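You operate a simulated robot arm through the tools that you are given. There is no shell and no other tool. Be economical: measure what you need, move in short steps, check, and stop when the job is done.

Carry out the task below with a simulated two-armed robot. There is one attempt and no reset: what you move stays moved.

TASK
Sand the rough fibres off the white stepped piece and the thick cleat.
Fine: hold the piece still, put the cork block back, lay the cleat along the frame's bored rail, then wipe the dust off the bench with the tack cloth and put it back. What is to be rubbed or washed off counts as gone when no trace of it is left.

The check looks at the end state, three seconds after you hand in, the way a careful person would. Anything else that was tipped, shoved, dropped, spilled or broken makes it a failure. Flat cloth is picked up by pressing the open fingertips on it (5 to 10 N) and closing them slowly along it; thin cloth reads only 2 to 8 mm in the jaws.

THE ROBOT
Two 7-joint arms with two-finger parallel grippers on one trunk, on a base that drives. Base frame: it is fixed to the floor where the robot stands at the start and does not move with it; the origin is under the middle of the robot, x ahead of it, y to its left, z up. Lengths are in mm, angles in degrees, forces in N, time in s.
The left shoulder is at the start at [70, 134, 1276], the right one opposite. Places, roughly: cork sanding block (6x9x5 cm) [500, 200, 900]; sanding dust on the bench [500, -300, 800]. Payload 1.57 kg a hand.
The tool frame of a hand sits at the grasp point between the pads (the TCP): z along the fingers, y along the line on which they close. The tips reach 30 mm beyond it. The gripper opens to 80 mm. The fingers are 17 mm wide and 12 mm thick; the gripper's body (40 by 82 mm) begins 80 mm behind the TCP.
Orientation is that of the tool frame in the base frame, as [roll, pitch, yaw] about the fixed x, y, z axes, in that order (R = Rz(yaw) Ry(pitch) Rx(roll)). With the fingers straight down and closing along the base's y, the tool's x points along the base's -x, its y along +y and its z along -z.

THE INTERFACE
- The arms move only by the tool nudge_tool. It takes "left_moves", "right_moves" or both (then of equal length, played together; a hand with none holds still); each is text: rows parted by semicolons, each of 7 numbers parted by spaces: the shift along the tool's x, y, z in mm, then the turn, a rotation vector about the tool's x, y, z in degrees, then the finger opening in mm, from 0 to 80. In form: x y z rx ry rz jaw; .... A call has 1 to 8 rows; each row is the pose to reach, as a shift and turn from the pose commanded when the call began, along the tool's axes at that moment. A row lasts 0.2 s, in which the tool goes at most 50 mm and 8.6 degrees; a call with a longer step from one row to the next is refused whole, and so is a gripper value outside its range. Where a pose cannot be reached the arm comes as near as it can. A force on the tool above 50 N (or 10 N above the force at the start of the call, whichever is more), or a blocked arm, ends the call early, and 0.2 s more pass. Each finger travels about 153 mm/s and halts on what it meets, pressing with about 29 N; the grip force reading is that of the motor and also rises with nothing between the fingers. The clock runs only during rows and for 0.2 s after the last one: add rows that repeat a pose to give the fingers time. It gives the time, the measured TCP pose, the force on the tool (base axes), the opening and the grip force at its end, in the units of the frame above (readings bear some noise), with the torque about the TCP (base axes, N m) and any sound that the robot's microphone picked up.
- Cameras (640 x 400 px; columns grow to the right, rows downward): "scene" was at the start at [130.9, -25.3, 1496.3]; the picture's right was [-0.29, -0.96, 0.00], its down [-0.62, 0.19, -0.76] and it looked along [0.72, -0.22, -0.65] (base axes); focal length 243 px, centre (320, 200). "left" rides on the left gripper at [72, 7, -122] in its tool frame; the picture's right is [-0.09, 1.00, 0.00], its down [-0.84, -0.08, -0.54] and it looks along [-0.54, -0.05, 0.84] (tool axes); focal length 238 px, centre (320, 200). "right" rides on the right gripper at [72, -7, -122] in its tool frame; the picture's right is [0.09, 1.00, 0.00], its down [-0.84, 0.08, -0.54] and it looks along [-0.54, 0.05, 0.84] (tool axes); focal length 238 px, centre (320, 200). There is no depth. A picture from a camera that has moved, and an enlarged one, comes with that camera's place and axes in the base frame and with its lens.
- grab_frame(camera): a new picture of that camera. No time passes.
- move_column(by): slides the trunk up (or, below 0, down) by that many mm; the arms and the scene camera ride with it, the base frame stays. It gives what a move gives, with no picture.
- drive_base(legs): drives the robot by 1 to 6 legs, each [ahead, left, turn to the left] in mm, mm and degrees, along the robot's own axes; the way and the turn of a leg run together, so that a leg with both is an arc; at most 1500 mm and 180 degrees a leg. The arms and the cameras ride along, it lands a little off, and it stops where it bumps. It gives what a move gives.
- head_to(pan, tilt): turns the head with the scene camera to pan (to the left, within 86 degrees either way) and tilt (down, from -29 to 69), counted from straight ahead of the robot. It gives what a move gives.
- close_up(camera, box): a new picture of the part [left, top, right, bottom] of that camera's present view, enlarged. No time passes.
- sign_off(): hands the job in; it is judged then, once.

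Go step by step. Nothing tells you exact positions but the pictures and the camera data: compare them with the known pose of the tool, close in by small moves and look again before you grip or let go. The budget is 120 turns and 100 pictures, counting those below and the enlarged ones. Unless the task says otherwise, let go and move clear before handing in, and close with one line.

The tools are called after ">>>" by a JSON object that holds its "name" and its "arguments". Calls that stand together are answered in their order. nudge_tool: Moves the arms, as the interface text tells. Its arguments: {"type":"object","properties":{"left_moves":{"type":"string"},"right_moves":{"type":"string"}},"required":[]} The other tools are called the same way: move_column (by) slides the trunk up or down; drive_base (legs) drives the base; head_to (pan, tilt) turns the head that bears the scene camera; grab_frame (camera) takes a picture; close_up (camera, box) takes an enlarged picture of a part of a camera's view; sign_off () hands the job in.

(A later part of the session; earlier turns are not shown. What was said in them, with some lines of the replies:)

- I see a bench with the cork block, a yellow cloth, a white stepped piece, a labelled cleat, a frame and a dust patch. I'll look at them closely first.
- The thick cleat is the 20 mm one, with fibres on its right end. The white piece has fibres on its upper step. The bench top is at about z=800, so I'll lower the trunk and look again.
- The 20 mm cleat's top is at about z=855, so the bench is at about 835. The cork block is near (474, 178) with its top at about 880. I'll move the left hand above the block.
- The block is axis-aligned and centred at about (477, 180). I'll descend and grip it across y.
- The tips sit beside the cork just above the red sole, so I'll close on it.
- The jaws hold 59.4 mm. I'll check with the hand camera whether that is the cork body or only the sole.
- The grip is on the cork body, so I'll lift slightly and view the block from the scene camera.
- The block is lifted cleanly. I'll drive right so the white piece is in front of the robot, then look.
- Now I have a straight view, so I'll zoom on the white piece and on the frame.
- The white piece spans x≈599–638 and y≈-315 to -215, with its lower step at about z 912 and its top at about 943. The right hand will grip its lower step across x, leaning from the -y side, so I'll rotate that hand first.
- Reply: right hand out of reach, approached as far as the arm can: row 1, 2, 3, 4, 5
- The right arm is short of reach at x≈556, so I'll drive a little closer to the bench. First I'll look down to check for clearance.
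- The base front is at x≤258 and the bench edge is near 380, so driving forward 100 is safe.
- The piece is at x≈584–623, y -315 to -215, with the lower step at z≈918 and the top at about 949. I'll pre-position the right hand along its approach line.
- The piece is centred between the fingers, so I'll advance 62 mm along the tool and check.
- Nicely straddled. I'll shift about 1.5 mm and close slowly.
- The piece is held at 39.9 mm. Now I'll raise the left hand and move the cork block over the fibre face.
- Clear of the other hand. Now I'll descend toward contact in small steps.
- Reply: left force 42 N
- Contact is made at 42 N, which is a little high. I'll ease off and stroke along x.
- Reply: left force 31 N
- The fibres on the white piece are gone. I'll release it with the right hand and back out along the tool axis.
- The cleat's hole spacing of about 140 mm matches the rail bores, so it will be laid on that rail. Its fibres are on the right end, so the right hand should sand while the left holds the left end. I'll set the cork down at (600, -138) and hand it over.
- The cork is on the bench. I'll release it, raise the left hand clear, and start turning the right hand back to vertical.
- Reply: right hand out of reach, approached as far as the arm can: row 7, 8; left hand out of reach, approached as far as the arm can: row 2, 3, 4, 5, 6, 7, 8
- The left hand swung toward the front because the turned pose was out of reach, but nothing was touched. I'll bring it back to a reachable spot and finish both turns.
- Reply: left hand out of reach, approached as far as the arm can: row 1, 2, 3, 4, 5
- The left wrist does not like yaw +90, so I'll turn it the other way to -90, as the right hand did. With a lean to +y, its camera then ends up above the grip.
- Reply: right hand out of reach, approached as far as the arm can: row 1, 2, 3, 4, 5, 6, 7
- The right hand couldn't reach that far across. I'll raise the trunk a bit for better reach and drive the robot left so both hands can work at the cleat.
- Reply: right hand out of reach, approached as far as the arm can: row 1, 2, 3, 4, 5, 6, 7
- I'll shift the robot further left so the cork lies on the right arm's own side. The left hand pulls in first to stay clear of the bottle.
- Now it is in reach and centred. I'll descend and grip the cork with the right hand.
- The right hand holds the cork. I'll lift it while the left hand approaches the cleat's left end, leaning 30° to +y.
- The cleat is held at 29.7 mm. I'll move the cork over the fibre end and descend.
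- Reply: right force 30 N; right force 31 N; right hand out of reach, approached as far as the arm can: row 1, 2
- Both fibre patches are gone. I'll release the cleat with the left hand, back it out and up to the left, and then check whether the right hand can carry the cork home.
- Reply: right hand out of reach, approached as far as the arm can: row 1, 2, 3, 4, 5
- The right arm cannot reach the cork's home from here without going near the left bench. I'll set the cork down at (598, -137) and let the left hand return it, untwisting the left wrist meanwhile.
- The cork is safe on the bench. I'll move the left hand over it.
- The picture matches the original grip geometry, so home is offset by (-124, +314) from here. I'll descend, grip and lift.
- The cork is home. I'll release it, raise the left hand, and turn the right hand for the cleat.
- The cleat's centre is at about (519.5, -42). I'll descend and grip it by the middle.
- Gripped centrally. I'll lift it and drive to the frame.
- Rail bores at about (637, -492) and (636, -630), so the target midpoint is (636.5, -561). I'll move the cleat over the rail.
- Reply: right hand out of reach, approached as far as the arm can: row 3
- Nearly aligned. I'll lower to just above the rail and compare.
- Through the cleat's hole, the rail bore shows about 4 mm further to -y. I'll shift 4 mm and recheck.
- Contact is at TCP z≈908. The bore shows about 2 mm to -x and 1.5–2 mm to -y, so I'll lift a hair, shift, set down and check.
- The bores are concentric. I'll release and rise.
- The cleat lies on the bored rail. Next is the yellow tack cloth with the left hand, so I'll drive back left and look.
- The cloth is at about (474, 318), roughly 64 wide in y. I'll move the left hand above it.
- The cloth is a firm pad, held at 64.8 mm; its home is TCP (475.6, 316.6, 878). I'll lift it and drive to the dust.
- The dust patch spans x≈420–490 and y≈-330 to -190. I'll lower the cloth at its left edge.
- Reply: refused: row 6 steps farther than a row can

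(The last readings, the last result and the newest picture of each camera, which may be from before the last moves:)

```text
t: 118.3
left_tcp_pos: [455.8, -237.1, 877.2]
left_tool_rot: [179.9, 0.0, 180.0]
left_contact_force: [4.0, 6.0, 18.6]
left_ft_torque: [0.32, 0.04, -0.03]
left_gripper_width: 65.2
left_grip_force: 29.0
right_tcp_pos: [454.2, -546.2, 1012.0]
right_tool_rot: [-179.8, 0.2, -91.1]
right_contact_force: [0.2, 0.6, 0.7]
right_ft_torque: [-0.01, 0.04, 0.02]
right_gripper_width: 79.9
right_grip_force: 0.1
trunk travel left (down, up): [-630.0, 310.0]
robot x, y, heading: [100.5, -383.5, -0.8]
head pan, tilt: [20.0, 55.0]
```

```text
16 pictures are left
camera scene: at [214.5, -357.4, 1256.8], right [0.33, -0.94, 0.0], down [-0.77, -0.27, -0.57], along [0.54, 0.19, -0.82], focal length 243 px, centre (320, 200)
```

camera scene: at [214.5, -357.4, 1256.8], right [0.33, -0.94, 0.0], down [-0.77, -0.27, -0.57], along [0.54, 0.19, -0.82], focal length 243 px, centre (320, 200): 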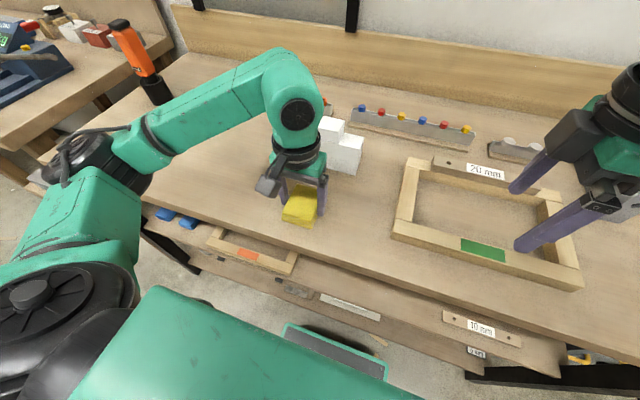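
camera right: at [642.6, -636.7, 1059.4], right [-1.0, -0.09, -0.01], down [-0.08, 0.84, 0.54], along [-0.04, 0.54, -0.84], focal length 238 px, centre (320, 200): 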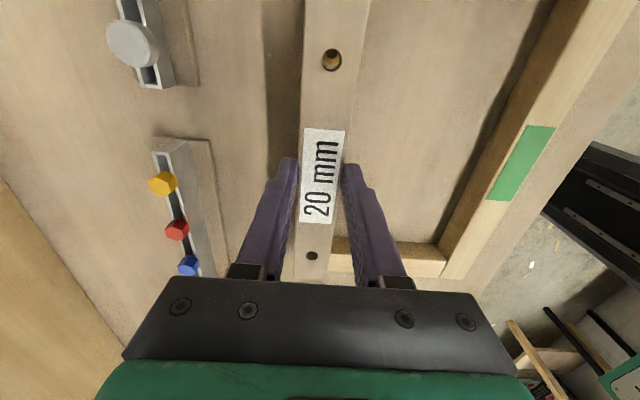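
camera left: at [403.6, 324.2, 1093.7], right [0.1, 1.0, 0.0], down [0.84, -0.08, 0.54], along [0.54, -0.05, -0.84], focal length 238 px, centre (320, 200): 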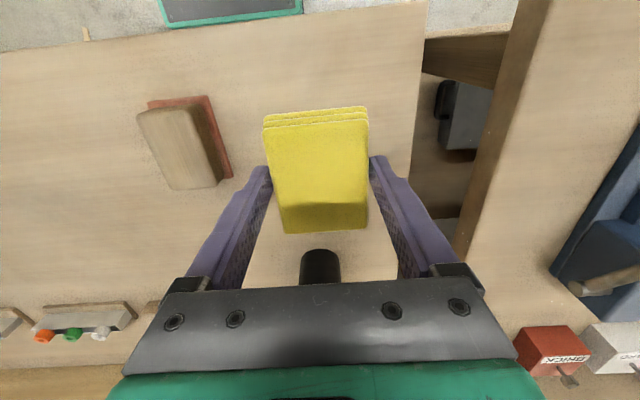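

>>> {"name": "nudge_tool", "arguments": {"left_moves": "0 -35 0 0 0 0 54; 0 -70 0 0 0 0 54; 0 -105 0 0 0 0 54; 0 -70 0 0 0 0 54; 0 -35 0 0 0 0 54; 0 0 0 0 0 0 54; 0 40 0 0 0 0 54; 0 80 0 0 0 0 54"}}

>>> {"name": "nudge_tool", "arguments": {"left_moves": "0 0 -30 0 0 0 54; 0 0 -60 0 0 0 54; -5 10 -93 0 0 0 54; -10 20 -93 0 0 0 54; -18 40 -93 0 0 0 54; -18 40 -93 0 0 0 54"}}

>>> {"name": "grab_frame", "arguments": {"camera": "scene"}}

>>> {"name": "close_up", "arguments": {"camera": "scene", "box": [240, 170, 400, 270]}}

```text
t: 120.1
left_tcp_pos: [457.8, -155.7, 876.0]
left_tool_rot: [179.8, 0.1, 179.8]
left_contact_force: [-1.9, -2.1, 10.7]
left_ft_torque: [-0.37, -0.1, -0.03]
left_gripper_width: 64.9
left_grip_force: 28.6
right_tcp_pos: [453.7, -546.8, 1011.2]
right_tool_rot: [-179.7, 0.3, -91.0]
right_contact_force: [-0.5, 0.4, -0.2]
right_ft_torque: [0.03, 0.03, -0.01]
right_gripper_width: 80.2
right_grip_force: 0.1
trunk travel left (down, up): [-630.0, 310.0]
robot x, y, heading: [96.3, -380.6, -0.9]
head pan, tilt: [20.0, 55.0]
```

```text
t: 121.5
left_tcp_pos: [475.1, -117.2, 969.2]
left_tool_rot: [179.9, -0.1, 179.9]
left_contact_force: [0.1, -0.9, -0.8]
left_ft_torque: [-0.01, -0.02, 0.01]
left_gripper_width: 64.8
left_grip_force: 29.4
right_tcp_pos: [456.5, -545.1, 1011.0]
right_tool_rot: [-179.8, 0.1, -91.0]
right_contact_force: [0.5, 0.1, -0.1]
right_ft_torque: [0.0, -0.01, -0.02]
right_gripper_width: 79.7
right_grip_force: 0.1
trunk travel left (down, up): [-630.0, 310.0]
robot x, y, heading: [98.3, -377.6, -0.6]
head pan, tilt: [20.0, 55.0]
```

```text
15 pictures are left
camera scene: at [216.1, -357.5, 1256.5], right [0.33, -0.94, 0.0], down [-0.77, -0.27, -0.57], along [0.54, 0.19, -0.82], focal length 243 px, centre (320, 200)
```

scene: 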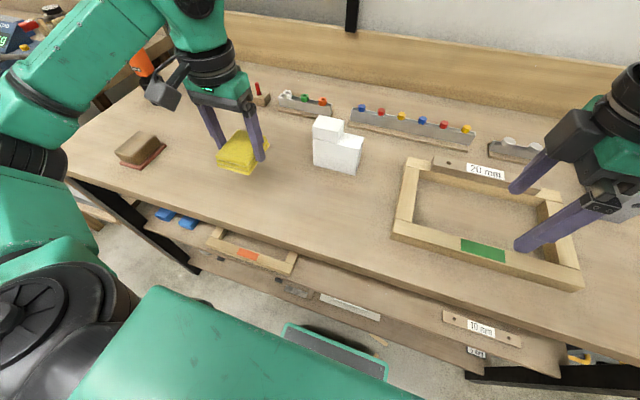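

```text
4.00 times, centred on (320, 220) of scene
camera zoom: at [216.1, -357.5, 1256.5], right [0.33, -0.94, 0.0], down [-0.77, -0.27, -0.57], along [0.54, 0.19, -0.82], focal length 971 px, centre (320, 120)
```

zoom: 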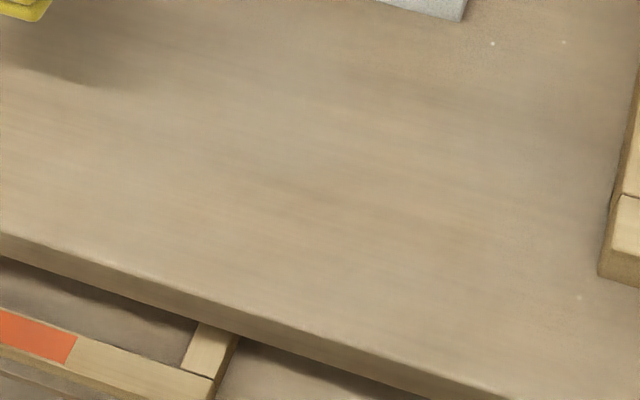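

The dust patch is gone. A few tiny specks are visible, so I'll check whether similar ones appear elsewhere as bench texture.

>>> {"name": "close_up", "arguments": {"camera": "scene", "box": [340, 160, 420, 210]}}

>>> {"name": "close_up", "arguments": {"camera": "scene", "box": [410, 180, 530, 255]}}

```text
8.00 times, centred on (380, 185) of scene
camera zoom: at [216.1, -357.5, 1256.5], right [0.33, -0.94, 0.0], down [-0.77, -0.27, -0.57], along [0.54, 0.19, -0.82], focal length 1941 px, centre (-160, 320)
```

zoom: 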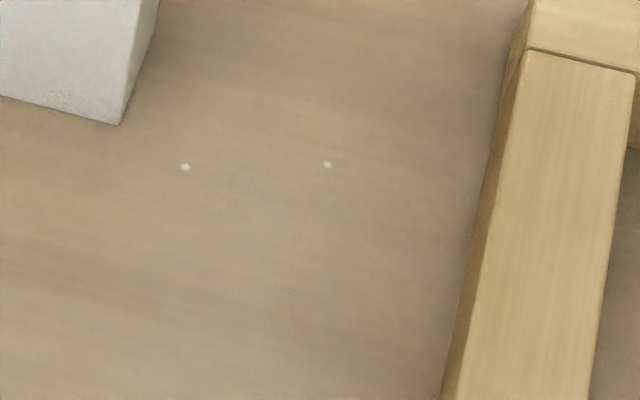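

```text
5.33 times, centred on (470, 218) of scene
camera zoom: at [216.1, -357.5, 1256.5], right [0.33, -0.94, 0.0], down [-0.77, -0.27, -0.57], along [0.54, 0.19, -0.82], focal length 1294 px, centre (-480, 107)
```

zoom: 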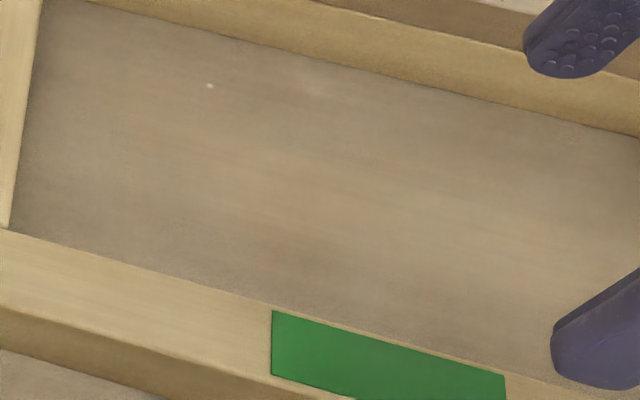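

Similar flecks exist inside the frame and were there before sanding, so they are wood texture. I'll return the cloth.

>>> {"name": "drive_base", "arguments": {"legs": [[0, 434, 0.6]]}}

>>> {"name": "grab_frame", "arguments": {"camera": "left"}}

```text
t: 124.1
left_tcp_pos: [480.3, 317.5, 967.8]
left_tool_rot: [-179.9, 0.0, -179.9]
left_contact_force: [0.5, -1.1, -0.7]
left_ft_torque: [-0.01, 0.0, 0.01]
left_gripper_width: 64.8
left_grip_force: 28.7
right_tcp_pos: [461.3, -113.6, 1010.2]
right_tool_rot: [-179.9, 0.3, -90.9]
right_contact_force: [0.3, -0.3, 0.9]
right_ft_torque: [0.01, 0.0, -0.01]
right_gripper_width: 80.1
right_grip_force: 0.1
trunk travel left (down, up): [-630.0, 310.0]
robot x, y, heading: [103.6, 50.0, -0.5]
head pan, tilt: [20.0, 55.0]
```

```text
11 pictures are left
camera left: at [407.5, 323.6, 1090.7], right [0.09, 1.0, 0.0], down [0.84, -0.08, 0.54], along [0.54, -0.05, -0.84], focal length 238 px, centre (320, 200)
```

left: 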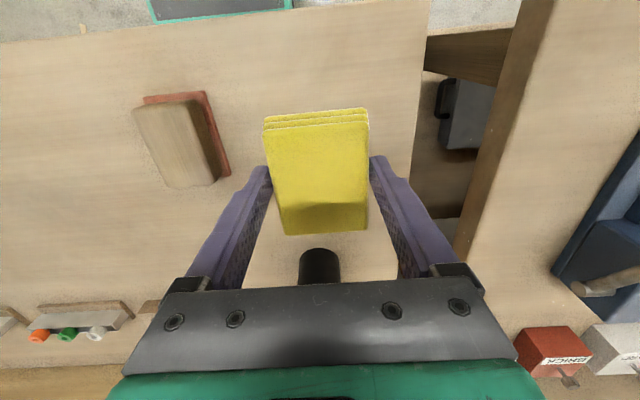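

>>> {"name": "nudge_tool", "arguments": {"left_moves": "4 -1 30 0 0 0 54; 4 -1 65 0 0 0 54; 4 -1 85 0 0 0 54; 4 -1 89 0 0 0 54; 4 -1 90.5 0 0 0 54; 4 -1 90.5 0 0 0 54"}}

```text
t: 125.5
left_tcp_pos: [474.8, 315.0, 877.1]
left_tool_rot: [-180.0, 0.0, -180.0]
left_contact_force: [-0.2, -1.4, -0.5]
left_ft_torque: [0.0, 0.01, 0.0]
left_gripper_width: 64.7
left_grip_force: 28.8
right_tcp_pos: [461.0, -112.2, 1011.1]
right_tool_rot: [-179.8, 0.3, -90.9]
right_contact_force: [-0.2, 0.1, 0.5]
right_ft_torque: [0.02, -0.01, 0.0]
right_gripper_width: 80.0
right_grip_force: 0.0
trunk travel left (down, up): [-630.0, 310.0]
robot x, y, heading: [101.2, 51.9, -0.6]
head pan, tilt: [20.0, 55.0]
```

>>> {"name": "nudge_tool", "arguments": {"left_moves": "0 1.5 1 0 0 0 54; 0 1.5 1.5 0 0 0 54; 0 1.5 1.5 0 0 0 54"}}

>>> {"name": "nudge_tool", "arguments": {"left_moves": "0 0 0 0 0 0 70; 0 0 0 0 0 0 80; 0 0 0 0 0 0 80; 0 0 -30 0 0 0 80; 0 0 -75 0 0 0 80; 0 0 -120 0 0 0 80; 20 -30 -150 0 0 0 80; 40 -60 -160 0 0 0 80"}}

>>> {"name": "grab_frame", "arguments": {"camera": "scene"}}

>>> {"name": "grab_frame", "arguments": {"camera": "left"}}

```text
t: 126.3
left_tcp_pos: [475.2, 317.9, 877.9]
left_tool_rot: [180.0, 0.1, -179.9]
left_contact_force: [1.9, 1.0, 2.2]
left_ft_torque: [-0.02, -0.07, 0.04]
left_gripper_width: 64.9
left_grip_force: 28.8
right_tcp_pos: [462.8, -112.8, 1010.8]
right_tool_rot: [-179.8, 0.2, -91.0]
right_contact_force: [0.5, 0.6, -0.8]
right_ft_torque: [0.01, 0.01, 0.0]
right_gripper_width: 80.0
right_grip_force: 0.0
trunk travel left (down, up): [-630.0, 310.0]
robot x, y, heading: [101.5, 54.7, -0.5]
head pan, tilt: [20.0, 55.0]
```

```text
t: 128.1
left_tcp_pos: [434.3, 254.8, 1038.7]
left_tool_rot: [179.9, 0.0, -179.9]
left_contact_force: [0.5, 0.1, -0.6]
left_ft_torque: [0.01, 0.0, 0.01]
left_gripper_width: 79.6
left_grip_force: 0.1
right_tcp_pos: [461.7, -113.6, 1010.9]
right_tool_rot: [-179.9, 0.2, -90.9]
right_contact_force: [0.4, -0.6, 0.0]
right_ft_torque: [0.03, -0.04, -0.04]
right_gripper_width: 80.0
right_grip_force: 0.1
trunk travel left (down, up): [-630.0, 310.0]
robot x, y, heading: [101.1, 57.1, -0.8]
head pan, tilt: [20.0, 55.0]
```

```text
10 pictures are left
camera scene: at [221.4, 74.4, 1256.5], right [0.33, -0.94, 0.0], down [-0.77, -0.27, -0.57], along [0.54, 0.19, -0.82], focal length 243 px, centre (320, 200)
```

scene: 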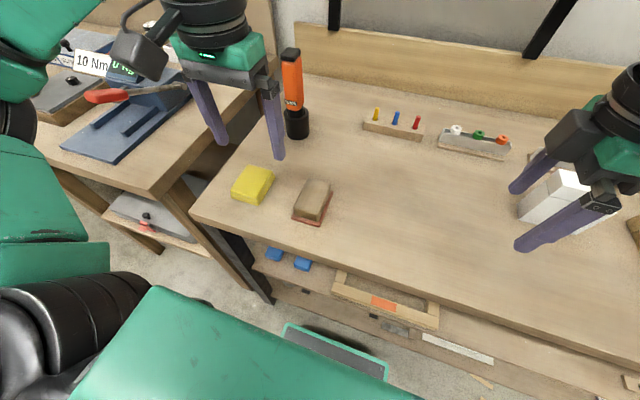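

```text
9 pictures are left
camera left: at [363.4, 262.5, 1160.5], right [0.09, 1.0, 0.0], down [0.84, -0.08, 0.54], along [0.54, -0.05, -0.84], focal length 238 px, centre (320, 200)
```

left: 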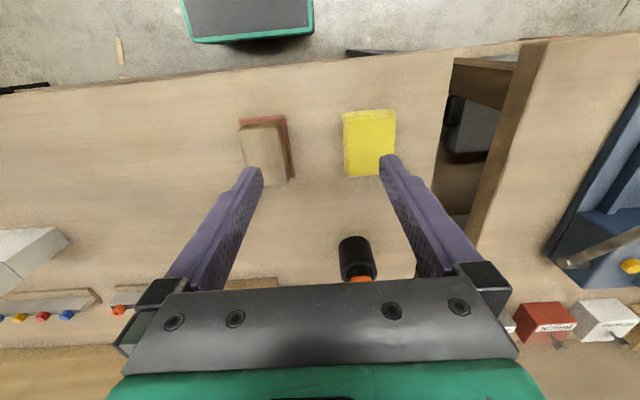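

The cloth and the cork are home. One last look at the whole bench to the right.

>>> {"name": "head_to", "arguments": {"pan": -25, "tilt": 42}}

>>> {"name": "grab_frame", "arguments": {"camera": "scene"}}

>>> {"name": "close_up", "arguments": {"camera": "scene", "box": [200, 150, 440, 300]}}

```text
t: 129.2
left_tcp_pos: [434.9, 255.7, 1038.0]
left_tool_rot: [-180.0, -0.1, -179.9]
left_contact_force: [-0.6, -0.2, 0.4]
left_ft_torque: [-0.02, 0.02, 0.0]
left_gripper_width: 79.9
left_grip_force: 0.1
right_tcp_pos: [461.5, -114.0, 1010.9]
right_tool_rot: [-179.7, 0.2, -90.9]
right_contact_force: [-1.0, 1.3, 0.4]
right_ft_torque: [0.01, 0.01, 0.0]
right_gripper_width: 79.9
right_grip_force: 0.1
trunk travel left (down, up): [-630.0, 310.0]
robot x, y, heading: [103.9, 48.4, -0.7]
head pan, tilt: [-25.0, 42.0]
```

```text
8 pictures are left
camera scene: at [228.7, 15.3, 1274.3], right [-0.43, -0.9, 0.0], down [-0.6, 0.29, -0.74], along [0.67, -0.32, -0.67], focal length 243 px, centre (320, 200)
```

scene: 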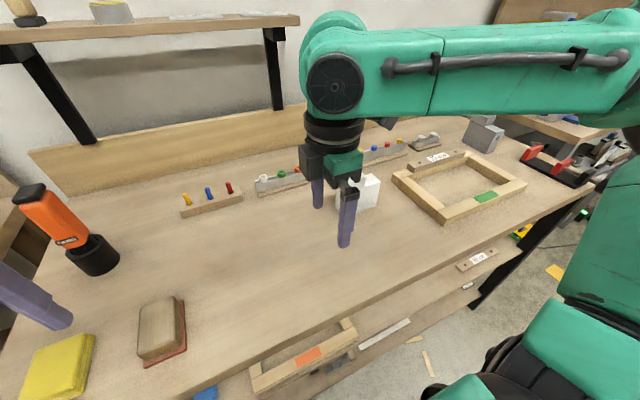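

```text
2.67 times, centred on (320, 225) of scene
camera zoom: at [228.7, 15.3, 1274.3], right [-0.43, -0.9, 0.0], down [-0.6, 0.29, -0.74], along [0.67, -0.32, -0.67], focal length 647 px, centre (320, 133)
```

zoom: 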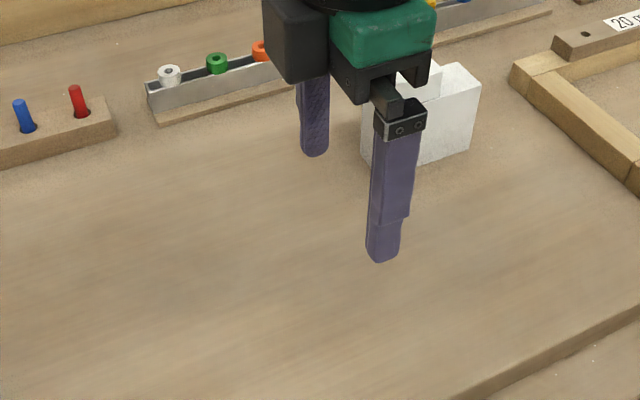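

Everything is in place: both fibre patches are gone, the cork and cloth are home, the cleat is on the bored rail, the bench is wiped and both hands are clear. The few pale flecks left also show on the shelf, so they are wood texture. I'm handing in.

>>> {"name": "sign_off", "arguments": {}}

```text
The job is handed in.
```

I handed the job in with the white stepped piece and the 20 mm cleat sanded clean, the cork block and tack cloth back in place, the cleat on the frame's bored rail with the one bore I checked lined up, and the dust patch wiped off the bench.
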